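You operate a simulated robot arm through the tools that you are given. There is no shell and no other tool. Be economical: measure what you need, move in short steps, check, and stop when the job is done.

Carry out the task below with a simulated robot arm. There is one attempt and no reset: what you move stays moved.

## Task
Set the grey rail's green stop to 700 mm, yellow to 550, blue to 400 and red to 150.

The check looks at the end state, three seconds after you hand in, the way a careful person would. Anything else that was tipped, shoved, dropped, spilled or broken makes it a failure.

## Robot
A 7-joint arm with a two-finger parallel gripper, fixed in place. Base frame: the origin is at the foot of the arm, x ahead of it, y to its left, z up; the work surface is at about z = 832. Units: mm, degrees, N and s.
With the tool pointing down near the work surface it reaches from about 220 to 740 mm from the base axis. Its first joint turns from -166.0 to 166.0 degrees. Payload 1.57 kg.
The tool frame sits at the grasp point between the pads (the TCP): z along the fingers, y along the line on which they close. The tips reach 30 mm beyond it. The gripper opens to 110 mm. The fingers are 24 mm wide and 12 mm thick; the gripper's body (48 by 112 mm) begins 78 mm behind the TCP.
Orientation is that of the tool frame in the base frame, as a unit quaternion [w, x, y, z]. With the fingers straight down and closing along the base's y, the tool's x points along the base's -x, its y along +y and its z along -z.

## Interface
- The arm moves only by the tool drive_tool. Its arguments are lists of equal length, an entry for each row: "angular": the turn, a rotation vector about the base's x, y, z in units of 8 degrees (1.0 is 8 degrees), a list of three; "slide": the shift along the base's x, y, z in units of 25 mm (1.0 is 25 mm), a list of three; "grip": the gripper command, from -1 (shut) to 1 (fully open), values between in proportion. In form: {"angular": [[wx, wy, wz], ...], "slide": [[tx, ty, tz], ...], "grip": [grip, ...]}. A call has 1 to 8 rows; each row shifts and turns the commanded pose from where the row before left it. A call with a number of a shift or a turn outside -1 to 1 is refused whole. Each row takes 0.2 s and may step no farther than 50 mm and 8.6 degrees from the row before; otherwise, or with a gripper value out of range, the whole call is refused. A pose out of reach is approached as far as the arm can. The call stops where the force on the tool passes 40 N (or 10 N more than at its start, if that is more) or the arm is blocked; 0.2 s more then pass. The fingers move at their own pace (about 45 mm/s each) and stop on an object; they squeeze with about 38 N. The grip force told is the motor's: it shows also when the fingers shut on nothing. Time passes only in rows, and 0.2 s behind the last, so rows that do not move let the fingers close. It gives the time, the measured TCP pose, the force on the tool (base axes), the opening and the grip force at its end, in the units of the frame above (readings bear some noise).
- Cameras (640 x 400 px; columns grow to the right, rows downward): "scene" is fixed at [49.6, -501.1, 1543.5]; the picture's right is [0.92, -0.40, 0.00], its down [-0.18, -0.41, -0.89] and it looks along [0.36, 0.82, -0.45] (base axes); focal length 311 px, centre (320, 200). "wrist" rides on the gripper at [70, 16, -141] in the tool frame; the picture's right is [-0.23, 0.97, 0.00], its down [-0.86, -0.20, -0.48] and it looks along [-0.47, -0.11, 0.88] (tool axes); focal length 222 px, centre (320, 200). There is no depth. A picture from a camera that has moved, and an enlarged one, comes with that camera's place and axes in the base frame and with its lens.
- capture(camera): a new picture of that camera. The clock stands still meanwhile.
- slide_trunk(by): slides the trunk up (or, below 0, down) by that many mm; the arm rides with it, the base frame stays. It gives what a move gives, with no picture.
- zoom(camera, box): a new picture of the part [left, top, right, bottom] of that camera's present view, enlarged. The clock stands still meanwhile.
- close_job(): hands the job in; it is judged then, once.

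Work in short steps. Places have to be worked out from the pictures, the camera data and where the tool is seen: move nearer, look again, correct. Check each grasp and each placing, and mend what went wrong. You have 120 turns and 64 pictures in all, those below and enlarged ones among them. Open the gripper and draw the arm clear of the work before you hand the job in, unless the task says otherwise; then end with one line.

The tools are called by a JSON object that holds its "op" and its "data". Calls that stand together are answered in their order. drive_tool: Moves the arm, as the interface text tells. Its arguments: {"type":"object","properties":{"angular":{"type":"array","items":{"type":"array","items":{"type":"number"}}},"slide":{"type":"array","items":{"type":"array","items":{"type":"number"}}},"grip":{"type":"array","items":{"type":"number"}}},"required":["angular","slide","grip"]} The other tools are called the same way: slide_trunk (by) slides the trunk up or down; capture (camera) takes a picture; zoom (camera, box) takes an enlarged picture of a part of a camera's view; close_job () hands the job in.

At the start:

```text
time: 0.0
position: [408.8, 376.8, 1060.2]
orientation: [0.0, 0.0, 1.0, 0.0]
contact_force: [0.0, 0.9, 0.0]
width: 109.9
grip_force: 0.0
trunk travel left (down, up): [-500.0, 90.0]
```

scene: 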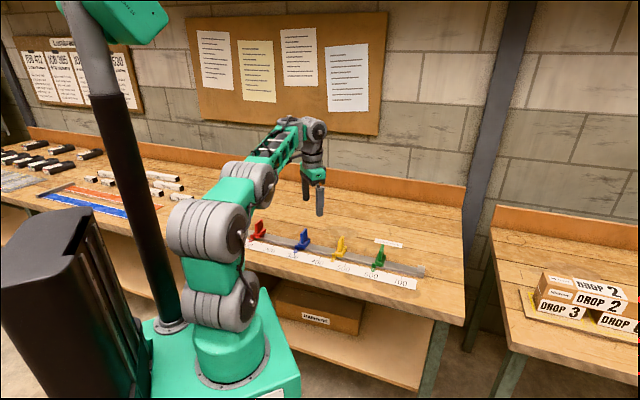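
wrist: 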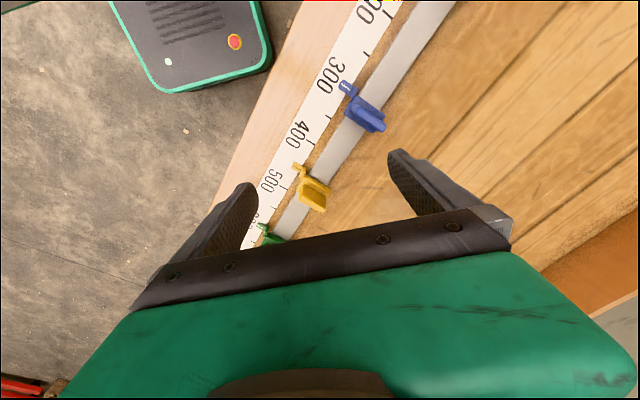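

The rail with four stops lies in front of the arm; I'll enlarge both views to read the scale and stops.

{"op": "zoom", "data": {"camera": "scene", "box": [230, 200, 440, 310]}}

{"op": "zoom", "data": {"camera": "wrist", "box": [220, 0, 480, 250]}}

```text
3.05 times, centred on (335, 255) of scene
camera zoom: at [49.6, -501.1, 1543.5], right [0.92, -0.4, 0.0], down [-0.18, -0.41, -0.89], along [0.36, 0.82, -0.45], focal length 947 px, centre (274, 32)
```

zoom: 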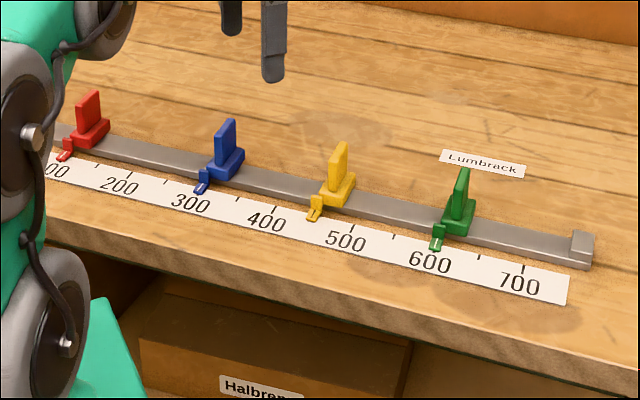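

```text
1.60 times, centred on (350, 125) of wrist
camera zoom: at [338.4, 394.3, 1200.7], right [0.23, 0.97, 0.0], down [0.86, -0.2, 0.48], along [0.47, -0.11, -0.88], focal length 355 px, centre (272, 320)
```

zoom: 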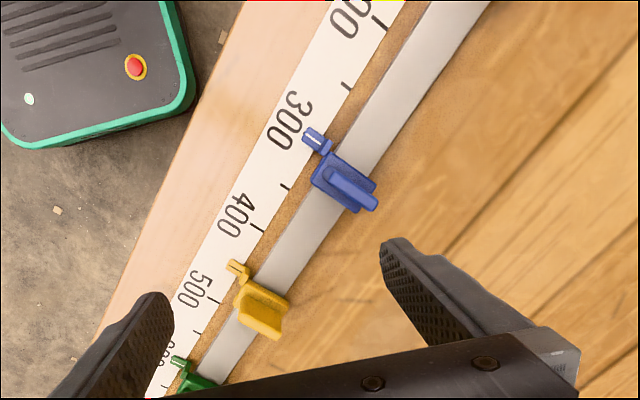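

Scale runs along about (0.707,-0.707) in base, 400 mark near (427,359); fins are thin along the rail. I turn the tool 45° so it closes along the rail and move over the green stop, staying high.

{"op": "drive_tool", "data": {"angular": [[0, 0, 0.8], [0, 0, 0.8], [0, 0, 0.8], [0, 0, 0.8], [0, 0, 0.8], [0, 0, 0.8], [0, 0, 0.825], [0, 0, 0]], "slide": [[0.9, -0.72, 0], [0.9, -0.72, 0], [0.9, -0.72, 0], [0.9, -0.72, 0], [0.9, -0.72, 0], [0.9, -0.72, 0], [0.9, -0.72, 0], [0.9, -0.72, 0]], "grip": [0, 0, 0, 0, 0, 0, 0, 0]}}

{"op": "zoom", "data": {"camera": "scene", "box": [180, 10, 390, 140]}}

{"op": "capture", "data": {"camera": "wrist"}}

```text
time: 1.8
position: [587.7, 234.6, 1060.5]
orientation: [-0.001, -0.384, 0.923, 0.0]
contact_force: [-0.2, -1.0, 0.4]
width: 54.8
grip_force: 0.1
trunk travel left (down, up): [-500.0, 90.0]
```

```text
3.05 times, centred on (285, 75) of scene
camera zoom: at [49.6, -501.1, 1543.5], right [0.92, -0.4, 0.0], down [-0.18, -0.41, -0.89], along [0.36, 0.82, -0.45], focal length 947 px, centre (427, 581)
```

zoom: 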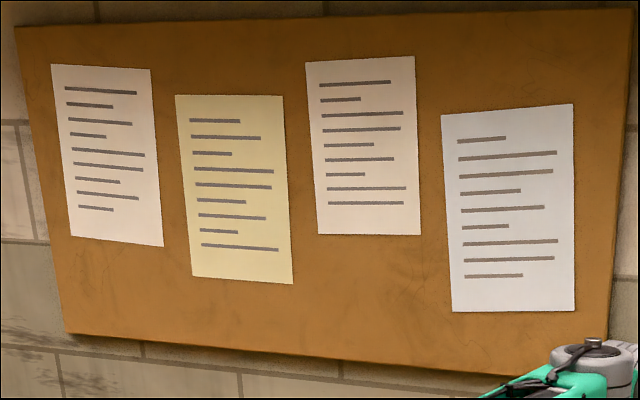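

```text
58 pictures are left
camera wrist: at [527.1, 196.3, 1200.6], right [-0.53, 0.85, 0.0], down [0.75, 0.47, 0.48], along [0.41, 0.25, -0.88], focal length 222 px, centre (320, 200)
```

wrist: 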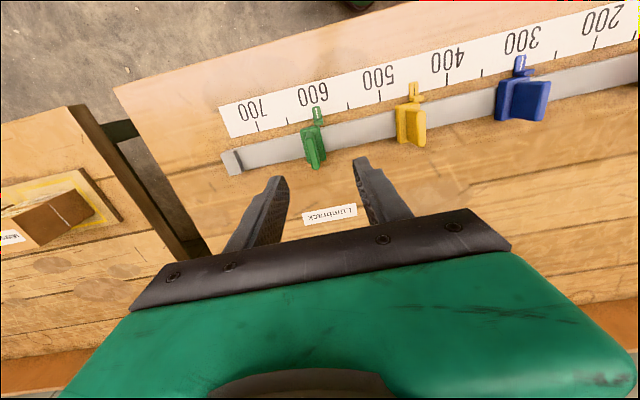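

Good view. I enlarge to fix the scale ticks and stop geometry.

{"op": "zoom", "data": {"camera": "wrist", "box": [210, 70, 370, 180]}}

{"op": "zoom", "data": {"camera": "wrist", "box": [350, 0, 640, 180]}}

```text
3.64 times, centred on (290, 125) of wrist
camera zoom: at [527.1, 196.3, 1200.6], right [-0.53, 0.85, 0.0], down [0.75, 0.47, 0.48], along [0.41, 0.25, -0.88], focal length 808 px, centre (429, 473)
```

zoom: 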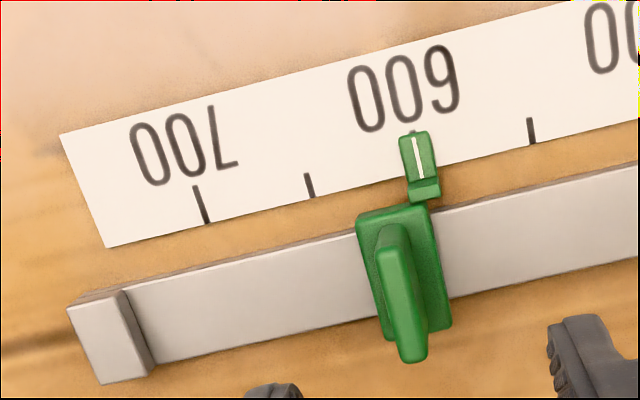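

```text
2.21 times, centred on (495, 90) of wrist
camera zoom: at [527.1, 196.3, 1200.6], right [-0.53, 0.85, 0.0], down [0.75, 0.47, 0.48], along [0.41, 0.25, -0.88], focal length 490 px, centre (-66, 443)
```

zoom: 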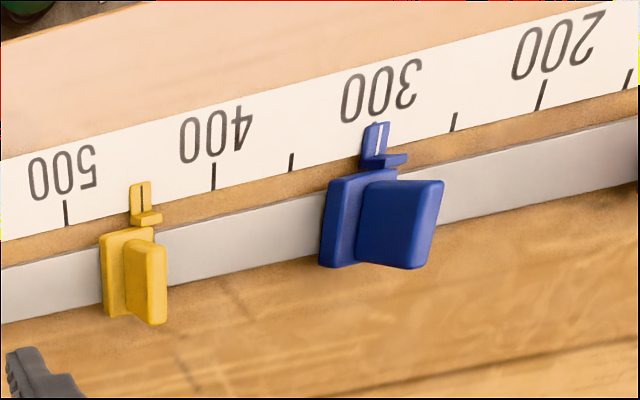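

Readings are about green 600, yellow 450, blue 300 and the pointers sit ~10 mm toward 0 from the fins. I estimate the green fin at about (607,236), top around z 905; I descend to z≈945 over it and look.

{"op": "drive_tool", "data": {"angular": [[0, 0, 0], [0, 0, 0], [0, 0, 0], [0, 0, 0], [0, 0, 0], [0, 0, 0]], "slide": [[0.4, 0.03, -0.5], [0.4, 0.03, -0.8], [0, 0, -0.9], [0, 0, -0.9], [0, 0, -0.9], [0, 0, -0.6]], "grip": [0, 0, 0, 0, 0, 0]}}

{"op": "capture", "data": {"camera": "wrist"}}

{"op": "zoom", "data": {"camera": "scene", "box": [310, 180, 440, 300]}}

```text
time: 3.2
position: [607.0, 234.8, 944.2]
orientation: [0.0, -0.383, 0.924, 0.0]
contact_force: [0.0, -0.8, -0.1]
width: 55.1
grip_force: 0.0
trunk travel left (down, up): [-500.0, 90.0]
```

```text
55 pictures are left
camera wrist: at [547.4, 197.8, 1085.1], right [-0.53, 0.85, 0.0], down [0.75, 0.46, 0.48], along [0.41, 0.25, -0.88], focal length 222 px, centre (320, 200)
```

wrist: 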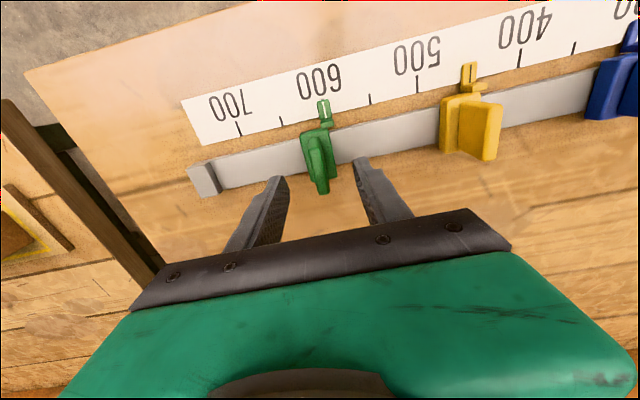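

```text
3.33 times, centred on (375, 240) of scene
camera zoom: at [49.6, -501.1, 1543.5], right [0.92, -0.4, 0.0], down [-0.18, -0.41, -0.89], along [0.36, 0.82, -0.45], focal length 1036 px, centre (137, 67)
```

zoom: 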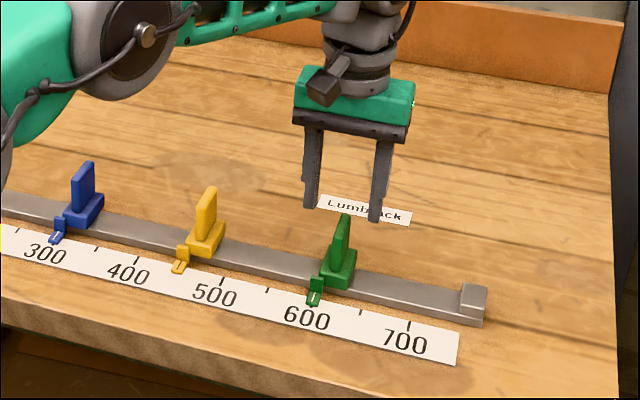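

The fin appears between the fingers. I enlarge to judge its top height and the depth across the rail.

{"op": "zoom", "data": {"camera": "wrist", "box": [260, 80, 400, 210]}}

{"op": "zoom", "data": {"camera": "scene", "box": [355, 210, 425, 280]}}

```text
3.08 times, centred on (330, 145) of wrist
camera zoom: at [547.4, 197.8, 1085.1], right [-0.53, 0.85, 0.0], down [0.75, 0.46, 0.48], along [0.41, 0.25, -0.88], focal length 684 px, centre (289, 369)
```

zoom: 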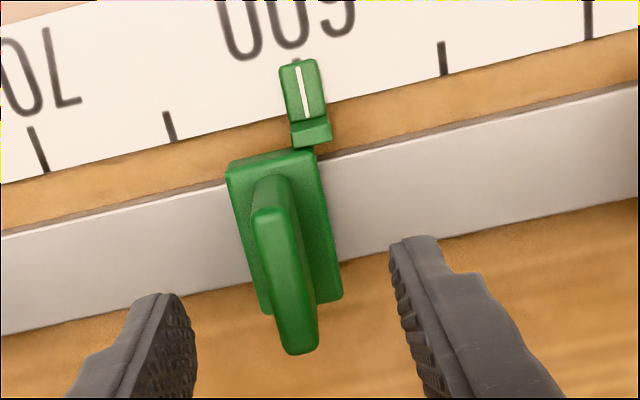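

```text
5.71 times, centred on (390, 245) of scene
camera zoom: at [49.6, -501.1, 1543.5], right [0.92, -0.4, 0.0], down [-0.18, -0.41, -0.89], along [0.36, 0.82, -0.45], focal length 1776 px, centre (-80, -57)
```

zoom: 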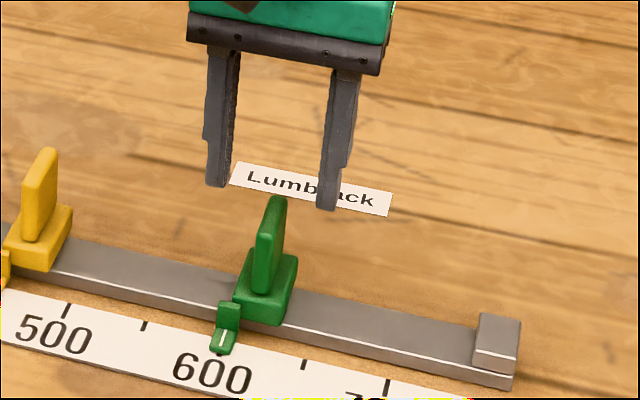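

Fin centre triangulates near (610,234), top z≈900. I descend to TCP z≈895 with a 2 mm correction.

{"op": "drive_tool", "data": {"angular": [[0, 0, 0], [0, 0, 0], [0, 0, 0], [0, 0, 0]], "slide": [[0.08, -0.02, -0.5], [0, 0, -0.5], [0, 0, -0.5], [0, 0, -0.46]], "grip": [0, 0, 0, 0]}}

{"op": "zoom", "data": {"camera": "scene", "box": [355, 210, 425, 280]}}

{"op": "zoom", "data": {"camera": "wrist", "box": [220, 40, 420, 240]}}

```text
time: 4.2
position: [610.9, 234.7, 896.1]
orientation: [0.0, -0.382, 0.924, 0.0]
contact_force: [-0.3, 0.6, 0.7]
width: 54.8
grip_force: 0.0
trunk travel left (down, up): [-500.0, 90.0]
```

```text
5.71 times, centred on (390, 245) of scene
camera zoom: at [49.6, -501.1, 1543.5], right [0.92, -0.4, 0.0], down [-0.18, -0.41, -0.89], along [0.36, 0.82, -0.45], focal length 1776 px, centre (-80, -57)
```

zoom: 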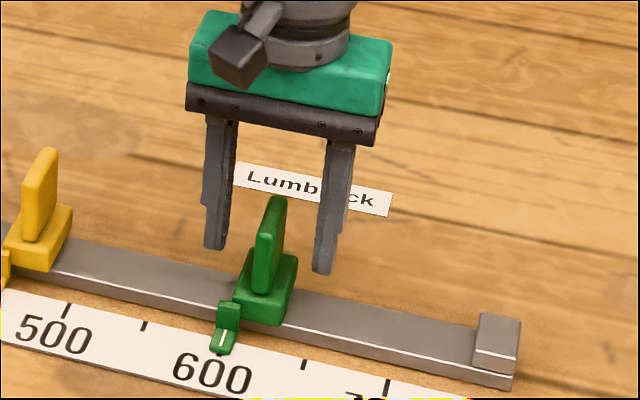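

```text
2.00 times, centred on (320, 140) of wrist
camera zoom: at [550.0, 197.5, 1037.0], right [-0.53, 0.85, 0.0], down [0.75, 0.46, 0.48], along [0.41, 0.25, -0.88], focal length 444 px, centre (320, 320)
```

zoom: 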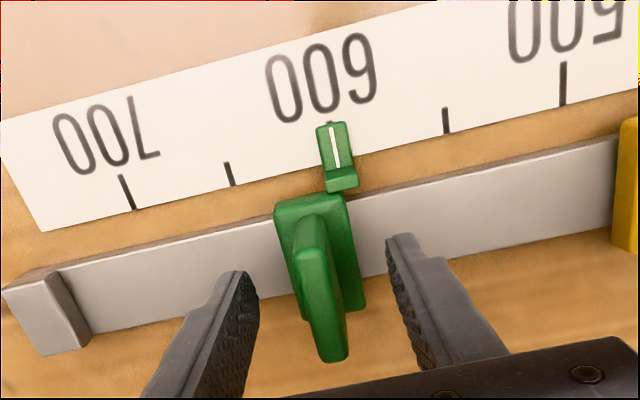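

The fingers straddle the fin with tips ~10 mm above its base block. I close.

{"op": "drive_tool", "data": {"angular": [[0, 0, 0], [0, 0, 0], [0, 0, 0], [0, 0, 0], [0, 0, 0], [0, 0, 0]], "slide": [[0, 0, 0], [0, 0, 0], [0, 0, 0], [0, 0, 0], [0, 0, 0], [0, 0, 0]], "grip": [-0.3, -0.6, -1, -1, -1, -1]}}

{"op": "zoom", "data": {"camera": "wrist", "box": [220, 40, 420, 240]}}

```text
time: 5.6
position: [611.3, 235.1, 895.8]
orientation: [0.001, -0.383, 0.924, 0.0]
contact_force: [0.8, -0.1, 0.3]
width: 11.7
grip_force: 28.8
trunk travel left (down, up): [-500.0, 90.0]
```

```text
2.00 times, centred on (320, 140) of wrist
camera zoom: at [549.9, 197.4, 1036.8], right [-0.53, 0.85, 0.0], down [0.75, 0.46, 0.48], along [0.41, 0.25, -0.88], focal length 444 px, centre (320, 320)
```

zoom: 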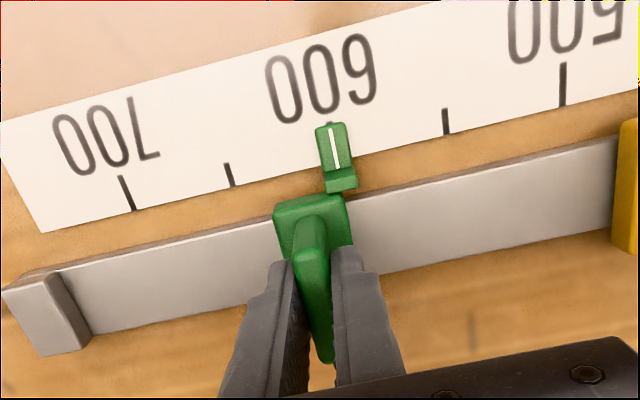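

Gripped (11.7 mm fin), reading ≈600. I slide it along the rail +100 mm in direction (0.707,-0.707).

{"op": "drive_tool", "data": {"angular": [[0, 0, 0], [0, 0, 0], [0, 0, 0], [0, 0, 0], [0, 0, 0], [0, 0, 0], [0, 0, 0], [0, 0, 0]], "slide": [[0.2, -0.2, 0], [0.5, -0.5, 0], [0.5, -0.5, 0], [0.5, -0.5, 0], [0.5, -0.5, 0], [0.4, -0.4, 0], [0.2, -0.2, 0], [0, 0, 0]], "grip": [-1, -1, -1, -1, -1, -1, -1, -1]}}

{"op": "zoom", "data": {"camera": "wrist", "box": [220, 40, 420, 240]}}

```text
time: 7.4
position: [680.7, 164.8, 896.2]
orientation: [0.0, -0.383, 0.924, -0.001]
contact_force: [4.0, 2.9, -2.3]
width: 11.7
grip_force: 29.2
trunk travel left (down, up): [-500.0, 90.0]
```

```text
2.00 times, centred on (320, 140) of wrist
camera zoom: at [619.7, 127.6, 1036.8], right [-0.53, 0.85, 0.0], down [0.75, 0.46, 0.48], along [0.41, 0.25, -0.88], focal length 444 px, centre (320, 320)
```

zoom: 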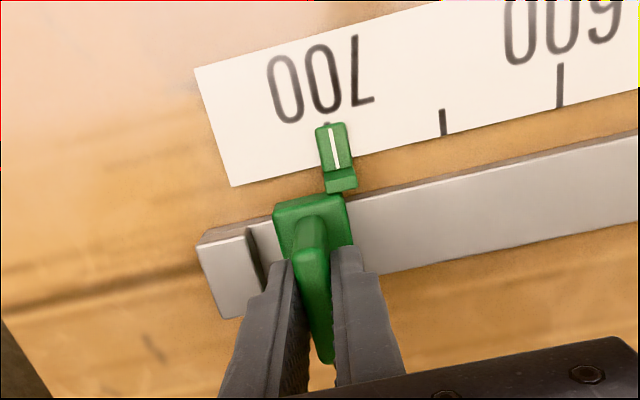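

TCP moved 98.8–99 mm; ticks suggest ~698.8. I nudge +1.2 mm and look closely.

{"op": "drive_tool", "data": {"angular": [[0, 0, 0], [0, 0, 0], [0, 0, 0]], "slide": [[0.034, -0.034, 0], [0, 0, 0], [0, 0, 0]], "grip": [-1, -1, -1]}}

{"op": "zoom", "data": {"camera": "wrist", "box": [290, 50, 410, 140]}}

```text
time: 8.2
position: [682.4, 163.9, 895.2]
orientation: [0.0, -0.383, 0.924, 0.0]
contact_force: [3.7, 3.5, 0.2]
width: 11.6
grip_force: 29.2
trunk travel left (down, up): [-500.0, 90.0]
```

```text
4.44 times, centred on (350, 95) of wrist
camera zoom: at [620.6, 126.7, 1036.9], right [-0.53, 0.85, 0.0], down [0.75, 0.46, 0.48], along [0.41, 0.25, -0.88], focal length 987 px, centre (187, 667)
```

zoom: 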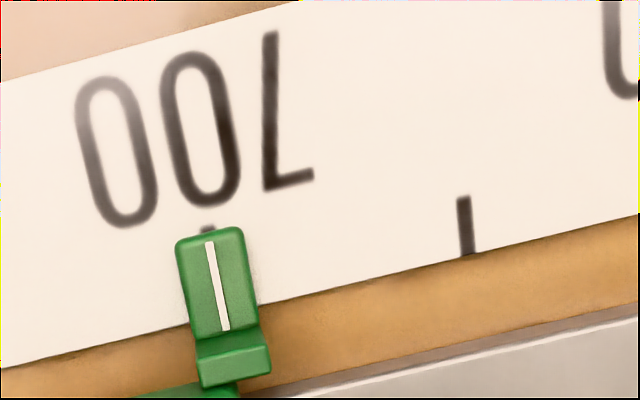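

Pointer line is in line with the 700 tick's visible end. I release, rise, and then travel over yellow.

{"op": "drive_tool", "data": {"angular": [[0, 0, 0], [0, 0, 0], [0, 0, 0], [0, 0, 0], [0, 0, 0], [0, 0, 0], [0, 0, 0]], "slide": [[0, 0, 0], [0, 0, 0], [0, 0, 0], [0, 0, 0.4], [0, 0, 0.8], [0, 0, 0.8], [0, 0, 0.8]], "grip": [-0.3, 0, 0, 0, 0, 0, 0]}}

{"op": "zoom", "data": {"camera": "wrist", "box": [260, 60, 420, 180]}}

{"op": "drive_tool", "data": {"angular": [[0, 0, 0], [0, 0, 0], [0, 0, 0], [0, 0, 0], [0, 0, 0], [0, 0, 0], [0, 0, 0], [0, 0, 0]], "slide": [[-0.884, 0.884, 0], [-0.884, 0.884, 0], [-0.884, 0.884, 0], [-0.884, 0.884, 0], [-0.884, 0.884, 0], [-0.884, 0.884, 0], [-0.884, 0.884, 0], [-0.884, 0.884, 0]], "grip": [0, 0, 0, 0, 0, 0, 0, 0]}}

{"op": "zoom", "data": {"camera": "wrist", "box": [200, 20, 440, 240]}}

{"op": "zoom", "data": {"camera": "scene", "box": [310, 190, 430, 290]}}

```text
time: 9.8
position: [680.8, 163.8, 963.7]
orientation: [0.0, -0.383, 0.924, 0.0]
contact_force: [0.1, 0.6, 1.0]
width: 54.9
grip_force: 0.0
trunk travel left (down, up): [-500.0, 90.0]
```

```text
3.33 times, centred on (340, 120) of wrist
camera zoom: at [619.6, 126.6, 1105.5], right [-0.53, 0.85, 0.0], down [0.75, 0.46, 0.48], along [0.41, 0.25, -0.88], focal length 740 px, centre (253, 467)
```

zoom: 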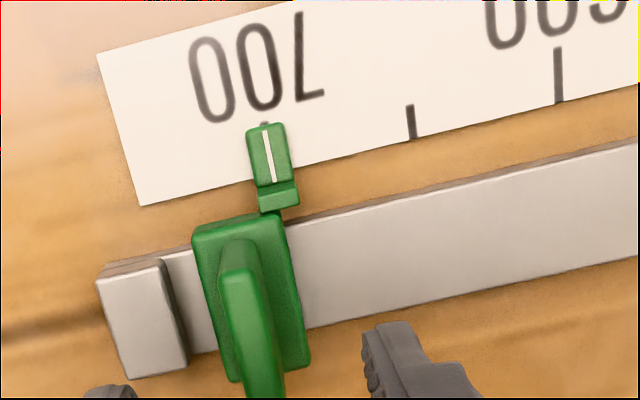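

```text
time: 11.6
position: [503.8, 340.9, 965.9]
orientation: [0.0, -0.382, 0.924, 0.0]
contact_force: [0.2, 0.4, -0.3]
width: 55.3
grip_force: 0.0
trunk travel left (down, up): [-500.0, 90.0]
```

```text
1.82 times, centred on (320, 130) of wrist
camera zoom: at [443.4, 303.4, 1106.2], right [-0.53, 0.85, 0.0], down [0.75, 0.46, 0.48], along [0.41, 0.25, -0.88], focal length 404 px, centre (320, 327)
```

zoom: 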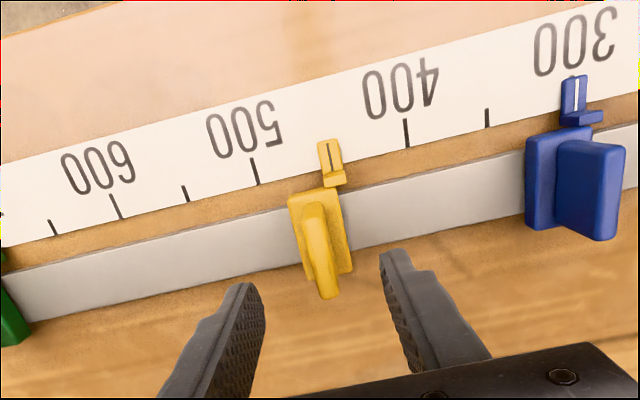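

```text
4.00 times, centred on (370, 240) of scene
camera zoom: at [49.6, -501.1, 1543.5], right [0.92, -0.4, 0.0], down [-0.18, -0.41, -0.89], along [0.36, 0.82, -0.45], focal length 1243 px, centre (120, 40)
```

zoom: 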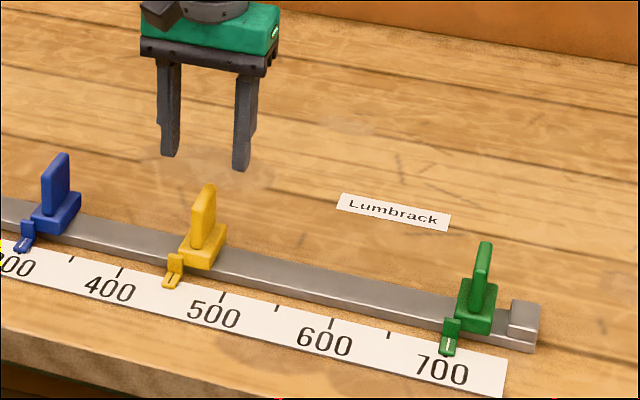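

Green stays at 700. Yellow's fin is between the open fingers; I descend to z≈896 and close.

{"op": "drive_tool", "data": {"angular": [[0, 0, 0], [0, 0, 0], [0, 0, 0], [0, 0, 0], [0, 0, 0]], "slide": [[0, 0, -0.8], [0, 0, -0.8], [0, 0, -0.6], [0, 0, -0.6], [0, 0, 0]], "grip": [0, 0, 0, 0, 0]}}

{"op": "drive_tool", "data": {"angular": [[0, 0, 0], [0, 0, 0], [0, 0, 0], [0, 0, 0], [0, 0, 0], [0, 0, 0]], "slide": [[0, 0, 0], [0, 0, 0], [0, 0, 0], [0, 0, 0], [0, 0, 0], [0, 0, 0]], "grip": [-0.3, -0.6, -1, -1, -1, -1]}}

{"op": "zoom", "data": {"camera": "wrist", "box": [220, 40, 420, 240]}}

```text
time: 12.8
position: [506.4, 341.7, 896.6]
orientation: [0.001, -0.383, 0.924, -0.001]
contact_force: [-0.3, 0.7, 0.3]
width: 55.1
grip_force: 0.1
trunk travel left (down, up): [-500.0, 90.0]
```

```text
time: 14.2
position: [506.4, 340.7, 896.7]
orientation: [0.0, -0.383, 0.924, 0.0]
contact_force: [0.1, 0.0, -0.1]
width: 11.5
grip_force: 29.3
trunk travel left (down, up): [-500.0, 90.0]
```

```text
2.00 times, centred on (320, 140) of wrist
camera zoom: at [444.5, 303.7, 1037.7], right [-0.53, 0.85, 0.0], down [0.75, 0.46, 0.48], along [0.41, 0.25, -0.88], focal length 444 px, centre (320, 320)
```

zoom: 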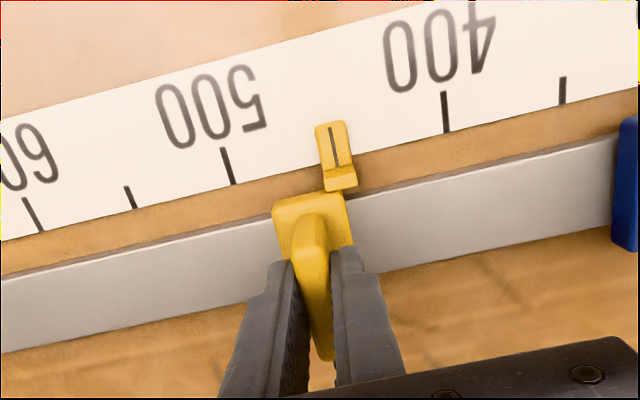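

Gripped, yellow reads ≈449.5–450. Slide +100.3 mm.

{"op": "drive_tool", "data": {"angular": [[0, 0, 0], [0, 0, 0], [0, 0, 0], [0, 0, 0], [0, 0, 0], [0, 0, 0], [0, 0, 0], [0, 0, 0]], "slide": [[0.2, -0.2, 0], [0.5, -0.5, 0], [0.5, -0.5, 0], [0.5, -0.5, 0], [0.5, -0.5, 0], [0.437, -0.437, 0], [0.2, -0.2, 0], [0, 0, 0]], "grip": [-1, -1, -1, -1, -1, -1, -1, -1]}}

{"op": "zoom", "data": {"camera": "wrist", "box": [220, 50, 420, 175]}}

```text
time: 16.0
position: [575.1, 269.3, 897.6]
orientation: [0.0, -0.384, 0.923, 0.0]
contact_force: [7.6, 7.6, -8.5]
width: 11.5
grip_force: 28.8
trunk travel left (down, up): [-500.0, 90.0]
```

```text
3.20 times, centred on (320, 112) of wrist
camera zoom: at [514.8, 233.5, 1037.7], right [-0.53, 0.85, 0.0], down [0.75, 0.46, 0.48], along [0.41, 0.25, -0.88], focal length 711 px, centre (320, 480)
```

zoom: 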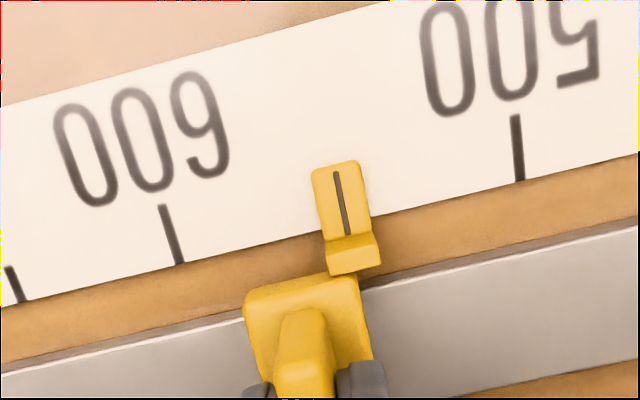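

Yellow's line falls at 550 by interpolation between 500/600/650 ticks. Release, rise, check, then go over blue.

{"op": "drive_tool", "data": {"angular": [[0, 0, 0], [0, 0, 0], [0, 0, 0], [0, 0, 0], [0, 0, 0], [0, 0, 0], [0, 0, 0]], "slide": [[0, 0, 0], [0, 0, 0], [0, 0, 0], [0, 0, 0.4], [0, 0, 0.8], [0, 0, 0.8], [0, 0, 0.8]], "grip": [-0.3, 0, 0, 0, 0, 0, 0]}}

{"op": "zoom", "data": {"camera": "wrist", "box": [220, 60, 420, 185]}}

{"op": "drive_tool", "data": {"angular": [[0, 0, 0], [0, 0, 0], [0, 0, 0], [0, 0, 0], [0, 0, 0], [0, 0, 0], [0, 0, 0], [0, 0, 0]], "slide": [[-0.884, 0.884, 0], [-0.884, 0.884, 0], [-0.884, 0.884, 0], [-0.884, 0.884, 0], [-0.884, 0.884, 0], [-0.884, 0.884, 0], [-0.884, 0.884, 0], [-0.884, 0.884, 0]], "grip": [0, 0, 0, 0, 0, 0, 0, 0]}}

{"op": "zoom", "data": {"camera": "wrist", "box": [200, 20, 440, 240]}}

```text
time: 17.6
position: [575.5, 268.3, 966.6]
orientation: [0.001, -0.382, 0.924, 0.0]
contact_force: [0.8, -0.1, -0.3]
width: 55.0
grip_force: 0.0
trunk travel left (down, up): [-500.0, 90.0]
```

```text
3.20 times, centred on (320, 122) of wrist
camera zoom: at [514.4, 231.5, 1107.1], right [-0.53, 0.85, 0.0], down [0.75, 0.46, 0.48], along [0.41, 0.25, -0.88], focal length 711 px, centre (320, 448)
```

zoom: 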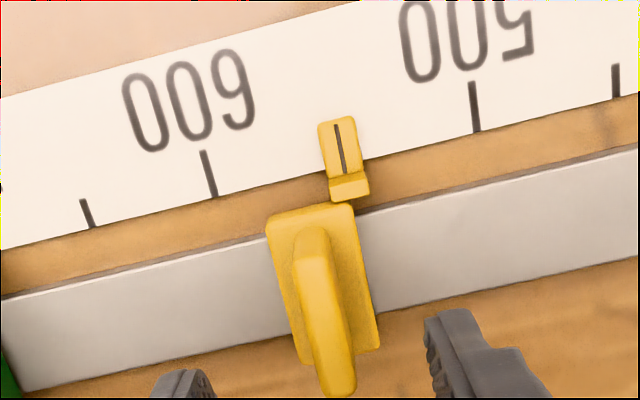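

```text
time: 19.4
position: [396.8, 446.6, 966.8]
orientation: [0.0, -0.382, 0.924, 0.0]
contact_force: [-0.8, -0.3, -0.5]
width: 55.0
grip_force: 0.1
trunk travel left (down, up): [-500.0, 90.0]
```

```text
1.82 times, centred on (320, 130) of wrist
camera zoom: at [336.4, 409.5, 1107.4], right [-0.53, 0.85, 0.0], down [0.75, 0.46, 0.48], along [0.41, 0.25, -0.88], focal length 404 px, centre (320, 327)
```

zoom: 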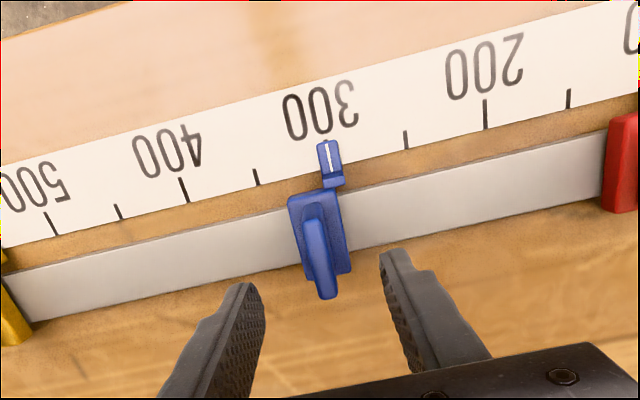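

Yellow confirmed at 550. Blue's fin is centred; descend and close.

{"op": "drive_tool", "data": {"angular": [[0, 0, 0], [0, 0, 0], [0, 0, 0], [0, 0, 0], [0, 0, 0]], "slide": [[0, 0, -0.8], [0, 0, -0.8], [0, 0, -0.6], [0, 0, -0.6], [0, 0, 0]], "grip": [0, 0, 0, 0, 0]}}

{"op": "drive_tool", "data": {"angular": [[0, 0, 0], [0, 0, 0], [0, 0, 0], [0, 0, 0], [0, 0, 0], [0, 0, 0]], "slide": [[0, 0, 0], [0, 0, 0], [0, 0, 0], [0, 0, 0], [0, 0, 0], [0, 0, 0]], "grip": [-0.3, -0.6, -1, -1, -1, -1]}}

{"op": "zoom", "data": {"camera": "wrist", "box": [220, 50, 420, 175]}}

```text
time: 20.6
position: [399.3, 445.2, 895.0]
orientation: [0.0, -0.383, 0.924, 0.001]
contact_force: [-0.6, -0.1, 0.8]
width: 55.1
grip_force: 0.0
trunk travel left (down, up): [-500.0, 90.0]
```

```text
time: 22.0
position: [399.5, 446.3, 895.7]
orientation: [0.0, -0.382, 0.924, 0.0]
contact_force: [0.3, 0.4, -0.4]
width: 11.6
grip_force: 29.1
trunk travel left (down, up): [-500.0, 90.0]
```

```text
3.20 times, centred on (320, 112) of wrist
camera zoom: at [337.6, 409.1, 1037.0], right [-0.53, 0.85, 0.0], down [0.75, 0.46, 0.48], along [0.41, 0.25, -0.88], focal length 711 px, centre (320, 480)
```

zoom: 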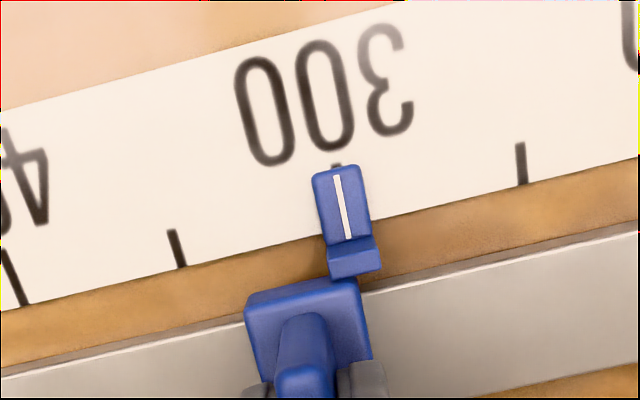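

Blue reads ≈300.5 (estimate). Slide +99.6 mm.

{"op": "drive_tool", "data": {"angular": [[0, 0, 0], [0, 0, 0], [0, 0, 0], [0, 0, 0], [0, 0, 0], [0, 0, 0], [0, 0, 0], [0, 0, 0]], "slide": [[0.2, -0.2, 0], [0.5, -0.5, 0], [0.5, -0.5, 0], [0.5, -0.5, 0], [0.5, -0.5, 0], [0.417, -0.417, 0], [0.2, -0.2, 0], [0, 0, 0]], "grip": [-1, -1, -1, -1, -1, -1, -1, -1]}}

{"op": "zoom", "data": {"camera": "wrist", "box": [220, 50, 420, 175]}}

```text
time: 23.8
position: [469.1, 376.5, 895.4]
orientation: [0.0, -0.382, 0.924, 0.0]
contact_force: [-0.4, -0.8, 5.5]
width: 11.8
grip_force: 28.8
trunk travel left (down, up): [-500.0, 90.0]
```

```text
3.20 times, centred on (320, 112) of wrist
camera zoom: at [407.7, 338.7, 1036.9], right [-0.53, 0.85, 0.0], down [0.74, 0.46, 0.48], along [0.41, 0.25, -0.88], focal length 711 px, centre (320, 480)
```

zoom: 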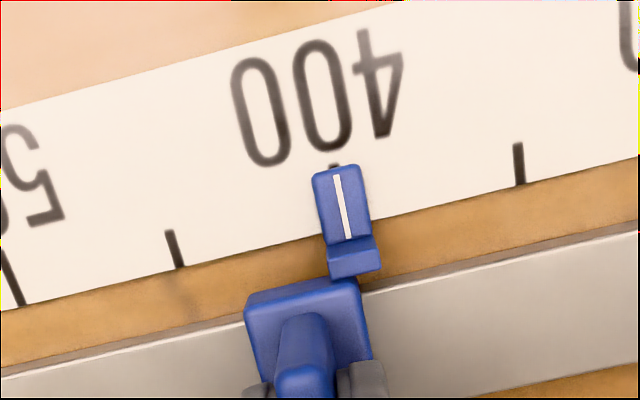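

Blue aligned with the 400 tick. Release, rise, check, then go over red (expected ~100).

{"op": "drive_tool", "data": {"angular": [[0, 0, 0], [0, 0, 0], [0, 0, 0], [0, 0, 0], [0, 0, 0], [0, 0, 0], [0, 0, 0]], "slide": [[0, 0, 0], [0, 0, 0], [0, 0, 0], [0, 0, 0.4], [0, 0, 0.8], [0, 0, 0.8], [0, 0, 0.8]], "grip": [-0.3, 0, 0, 0, 0, 0, 0]}}

{"op": "zoom", "data": {"camera": "wrist", "box": [220, 60, 420, 185]}}

{"op": "drive_tool", "data": {"angular": [[0, 0, 0], [0, 0, 0], [0, 0, 0], [0, 0, 0], [0, 0, 0], [0, 0, 0], [0, 0, 0], [0, 0, 0]], "slide": [[-0.98, 0.98, 0], [-0.98, 0.98, 0], [-0.98, 0.98, 0], [-0.98, 0.98, 0], [-0.98, 0.98, 0], [-0.98, 0.98, 0], [-0.98, 0.98, 0], [-0.98, 0.98, 0]], "grip": [0, 0, 0, 0, 0, 0, 0, 0]}}

{"op": "zoom", "data": {"camera": "wrist", "box": [200, 20, 440, 240]}}

```text
time: 25.4
position: [469.3, 376.4, 967.7]
orientation: [0.001, -0.383, 0.924, 0.0]
contact_force: [-0.2, 1.0, -0.1]
width: 55.3
grip_force: 0.1
trunk travel left (down, up): [-500.0, 90.0]
```

```text
3.20 times, centred on (320, 122) of wrist
camera zoom: at [408.7, 338.9, 1108.2], right [-0.53, 0.85, 0.0], down [0.75, 0.46, 0.48], along [0.41, 0.25, -0.88], focal length 711 px, centre (320, 448)
```

zoom: 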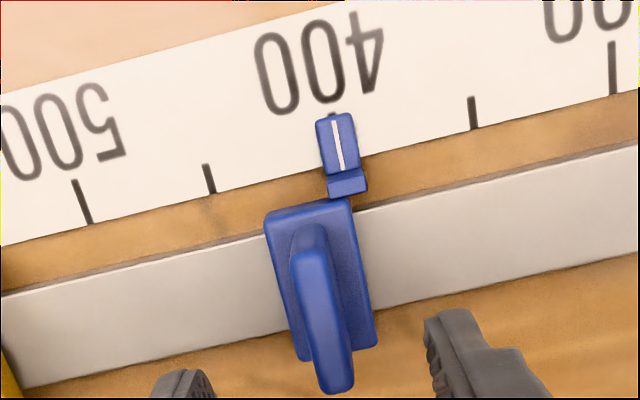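

```text
time: 27.2
position: [274.4, 572.4, 966.4]
orientation: [0.0, -0.383, 0.924, 0.0]
contact_force: [-0.1, -0.6, 0.3]
width: 54.9
grip_force: 0.2
trunk travel left (down, up): [-500.0, 90.0]
```

```text
1.82 times, centred on (320, 130) of wrist
camera zoom: at [211.9, 535.0, 1107.1], right [-0.53, 0.85, 0.0], down [0.75, 0.46, 0.48], along [0.41, 0.25, -0.88], focal length 404 px, centre (320, 327)
```

zoom: 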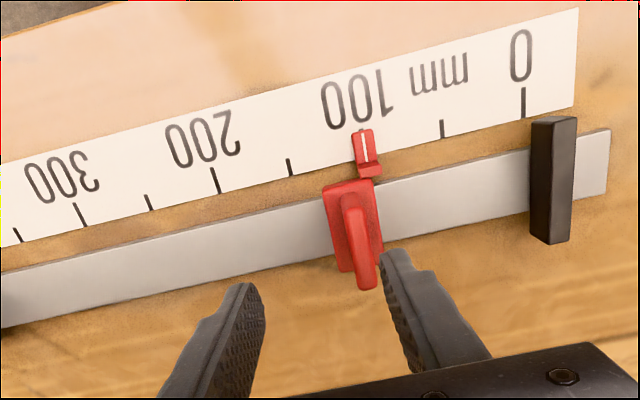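

Red is at ~100. I move the remaining 23 mm along the rail, over its fin, and check before descending.

{"op": "drive_tool", "data": {"angular": [[0, 0, 0], [0, 0, 0], [0, 0, 0]], "slide": [[-0.4, 0.4, 0], [-0.245, 0.245, 0], [0, 0, 0]], "grip": [0, 0, 0]}}

{"op": "zoom", "data": {"camera": "wrist", "box": [200, 20, 440, 240]}}

```text
time: 28.0
position: [258.4, 588.5, 966.0]
orientation: [0.0, -0.382, 0.924, -0.001]
contact_force: [0.3, 0.1, 1.0]
width: 55.3
grip_force: 0.0
trunk travel left (down, up): [-500.0, 90.0]
```

```text
1.82 times, centred on (320, 130) of wrist
camera zoom: at [196.1, 551.2, 1106.6], right [-0.53, 0.85, 0.0], down [0.75, 0.46, 0.48], along [0.41, 0.25, -0.88], focal length 404 px, centre (320, 327)
```

zoom: 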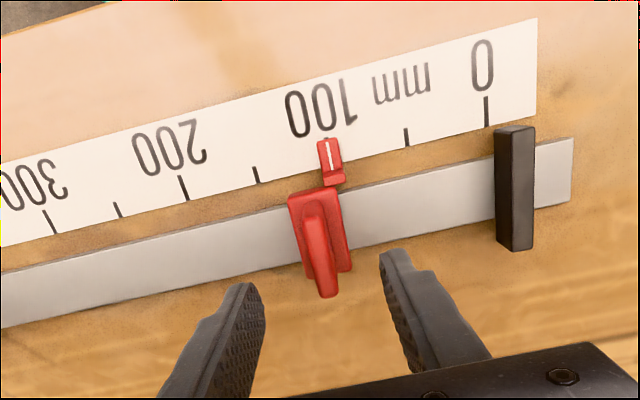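

Fin is centred, and the black end post is clear of the fingers. Descend and close.

{"op": "drive_tool", "data": {"angular": [[0, 0, 0], [0, 0, 0], [0, 0, 0], [0, 0, 0], [0, 0, 0]], "slide": [[0, 0, -0.8], [0, 0, -0.8], [0, 0, -0.6], [0, 0, -0.6], [0, 0, 0]], "grip": [0, 0, 0, 0, 0]}}

{"op": "drive_tool", "data": {"angular": [[0, 0, 0], [0, 0, 0], [0, 0, 0], [0, 0, 0], [0, 0, 0], [0, 0, 0]], "slide": [[0, 0, 0], [0, 0, 0], [0, 0, 0], [0, 0, 0], [0, 0, 0], [0, 0, 0]], "grip": [-0.3, -0.6, -1, -1, -1, -1]}}

{"op": "zoom", "data": {"camera": "wrist", "box": [220, 50, 420, 175]}}

```text
time: 29.2
position: [258.1, 589.3, 895.1]
orientation: [0.0, -0.383, 0.924, 0.0]
contact_force: [0.6, 0.2, -0.1]
width: 54.8
grip_force: 0.1
trunk travel left (down, up): [-500.0, 90.0]
```

```text
time: 30.6
position: [258.0, 588.4, 896.0]
orientation: [0.0, -0.383, 0.924, 0.001]
contact_force: [-0.5, 0.0, -0.1]
width: 11.9
grip_force: 29.6
trunk travel left (down, up): [-500.0, 90.0]
```

```text
3.20 times, centred on (320, 112) of wrist
camera zoom: at [196.5, 550.9, 1036.2], right [-0.53, 0.85, 0.0], down [0.75, 0.46, 0.48], along [0.41, 0.25, -0.88], focal length 711 px, centre (320, 480)
```

zoom: 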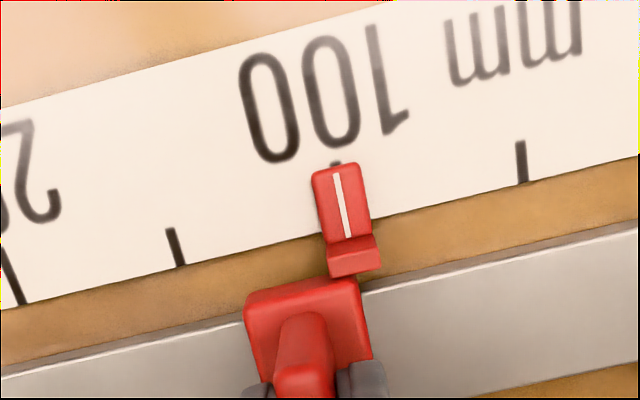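

Gripped; reads ≈100.2. Slide +49.9 mm.

{"op": "drive_tool", "data": {"angular": [[0, 0, 0], [0, 0, 0], [0, 0, 0], [0, 0, 0], [0, 0, 0], [0, 0, 0]], "slide": [[0.2, -0.2, 0], [0.4, -0.4, 0], [0.4, -0.4, 0], [0.3, -0.3, 0], [0.11, -0.11, 0], [0, 0, 0]], "grip": [-1, -1, -1, -1, -1, -1]}}

{"op": "zoom", "data": {"camera": "wrist", "box": [220, 50, 420, 175]}}

```text
time: 32.0
position: [292.6, 552.9, 895.4]
orientation: [0.0, -0.382, 0.924, 0.0]
contact_force: [0.0, 1.1, -4.8]
width: 12.0
grip_force: 28.9
trunk travel left (down, up): [-500.0, 90.0]
```

```text
3.20 times, centred on (320, 112) of wrist
camera zoom: at [232.0, 515.5, 1036.3], right [-0.53, 0.85, 0.0], down [0.75, 0.46, 0.48], along [0.41, 0.25, -0.88], focal length 711 px, centre (320, 480)
```

zoom: 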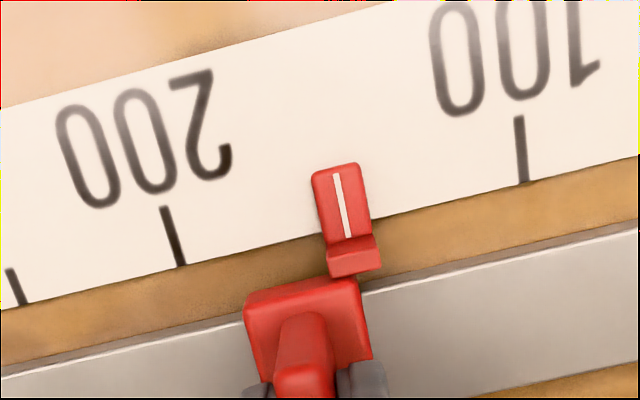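

Reads ≈150.5. I nudge back 0.5 mm, release, rise and check.

{"op": "drive_tool", "data": {"angular": [[0, 0, 0], [0, 0, 0], [0, 0, 0]], "slide": [[-0.015, 0.015, 0], [0, 0, 0], [0, 0, 0]], "grip": [-1, -1, -1]}}

{"op": "drive_tool", "data": {"angular": [[0, 0, 0], [0, 0, 0], [0, 0, 0], [0, 0, 0], [0, 0, 0], [0, 0, 0], [0, 0, 0]], "slide": [[0, 0, 0], [0, 0, 0], [0, 0, 0], [0, 0, 0.4], [0, 0, 0.8], [0, 0, 0.8], [0, 0, 0.8]], "grip": [-0.3, 0, 0, 0, 0, 0, 0]}}

{"op": "zoom", "data": {"camera": "wrist", "box": [240, 60, 400, 160]}}

```text
time: 32.8
position: [291.5, 553.3, 894.6]
orientation: [-0.001, -0.382, 0.924, -0.001]
contact_force: [1.0, -0.3, -6.6]
width: 11.5
grip_force: 29.1
trunk travel left (down, up): [-500.0, 90.0]
```

```text
time: 34.4
position: [291.0, 553.5, 965.1]
orientation: [0.0, -0.383, 0.924, 0.0]
contact_force: [-0.5, 0.1, 0.3]
width: 55.0
grip_force: 0.0
trunk travel left (down, up): [-500.0, 90.0]
```

```text
4.00 times, centred on (320, 110) of wrist
camera zoom: at [230.2, 516.7, 1106.7], right [-0.53, 0.85, 0.0], down [0.75, 0.46, 0.48], along [0.41, 0.25, -0.88], focal length 888 px, centre (320, 560)
```

zoom: 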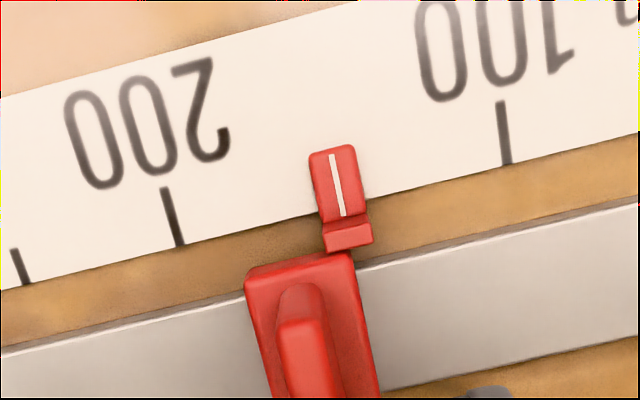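

Red sits at 150. I return above blue for a tight check of its reading.

{"op": "drive_tool", "data": {"angular": [[0, 0, 0], [0, 0, 0], [0, 0, 0], [0, 0, 0], [0, 0, 0], [0, 0, 0], [0, 0, 0], [0, 0, 0]], "slide": [[0.884, -0.884, 0], [0.884, -0.884, 0], [0.884, -0.884, 0], [0.884, -0.884, 0], [0.884, -0.884, 0], [0.884, -0.884, 0], [0.884, -0.884, 0], [0.884, -0.884, 0]], "grip": [0, 0, 0, 0, 0, 0, 0, 0]}}

{"op": "zoom", "data": {"camera": "wrist", "box": [280, 70, 380, 132]}}

{"op": "zoom", "data": {"camera": "wrist", "box": [240, 60, 400, 160]}}

```text
time: 36.2
position: [468.1, 376.6, 964.6]
orientation: [0.0, -0.383, 0.924, 0.0]
contact_force: [0.4, -0.9, -0.1]
width: 54.9
grip_force: 0.1
trunk travel left (down, up): [-500.0, 90.0]
```

```text
6.40 times, centred on (330, 101) of wrist
camera zoom: at [407.6, 339.0, 1106.8], right [-0.53, 0.85, 0.0], down [0.75, 0.46, 0.48], along [0.41, 0.25, -0.88], focal length 1422 px, centre (256, 834)
```

zoom: 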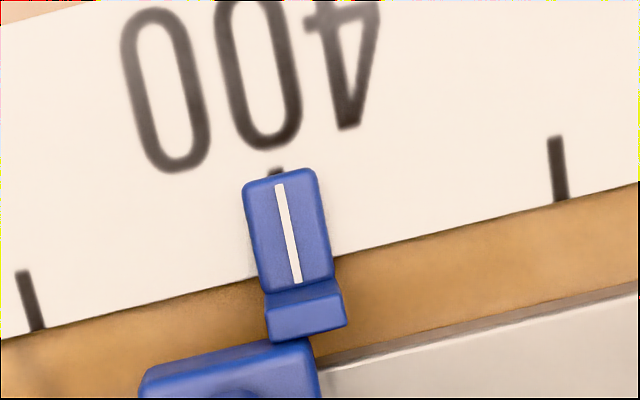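

```text
4.00 times, centred on (320, 110) of wrist
camera zoom: at [407.6, 339.0, 1106.8], right [-0.53, 0.85, 0.0], down [0.75, 0.46, 0.48], along [0.41, 0.25, -0.88], focal length 888 px, centre (320, 560)
```

zoom: 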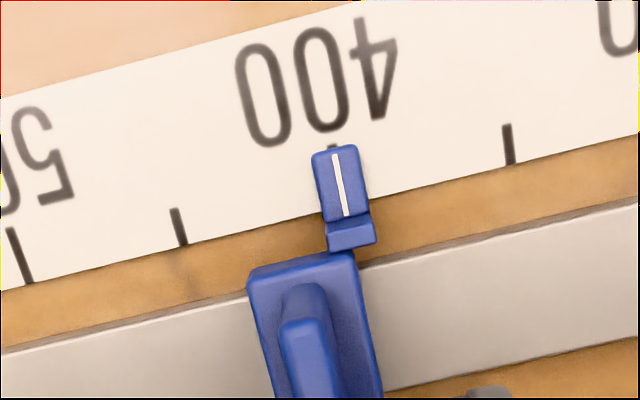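

Blue is within about 0.3 mm of 400. I raise the arm clear and take a final look.

{"op": "drive_tool", "data": {"angular": [[0, 0, 0], [0, 0, 0], [0, 0, 0], [0, 0, 0], [0, 0, 0], [0, 0, 0]], "slide": [[0, 0, 0.8], [0, 0, 0.8], [0, 0, 0.8], [-0.4, 0, 0.8], [-0.4, 0, 0.8], [0, 0, 0]], "grip": [0.5, 1, 1, 1, 1, 1]}}

{"op": "zoom", "data": {"camera": "scene", "box": [230, 190, 440, 310]}}

{"op": "capture", "data": {"camera": "wrist"}}

```text
time: 37.6
position: [449.5, 377.3, 1067.1]
orientation: [0.0, -0.383, 0.924, 0.0]
contact_force: [0.4, 0.6, -0.7]
width: 110.1
grip_force: 0.0
trunk travel left (down, up): [-500.0, 90.0]
```

```text
3.05 times, centred on (335, 250) of scene
camera zoom: at [49.6, -501.1, 1543.5], right [0.92, -0.4, 0.0], down [-0.18, -0.41, -0.89], along [0.36, 0.82, -0.45], focal length 947 px, centre (274, 48)
```

zoom: 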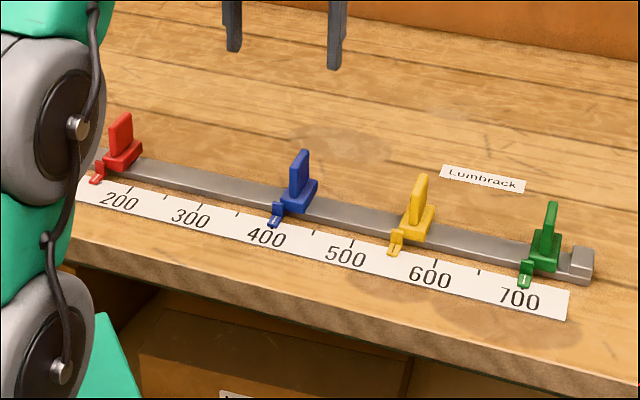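

```text
28 pictures are left
camera wrist: at [387.5, 341.0, 1208.1], right [-0.53, 0.85, 0.0], down [0.75, 0.46, 0.48], along [0.41, 0.25, -0.88], focal length 222 px, centre (320, 200)
```

wrist: 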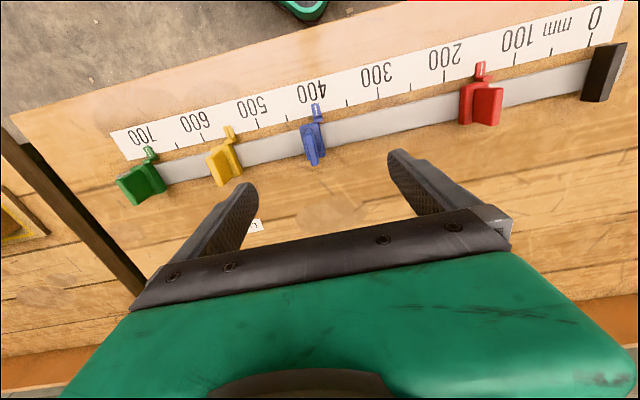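

All four stops stand at their marks and the arm is clear with the gripper open; handing in.

{"op": "close_job", "data": {}}

```text
The job is handed in.
```

The grey rail's stops are set: green at 700 mm, yellow at 550, blue at 400 and red at 150. In the close-up pictures each reads within about 0.3 mm of its mark, and the arm is clear with the gripper open.
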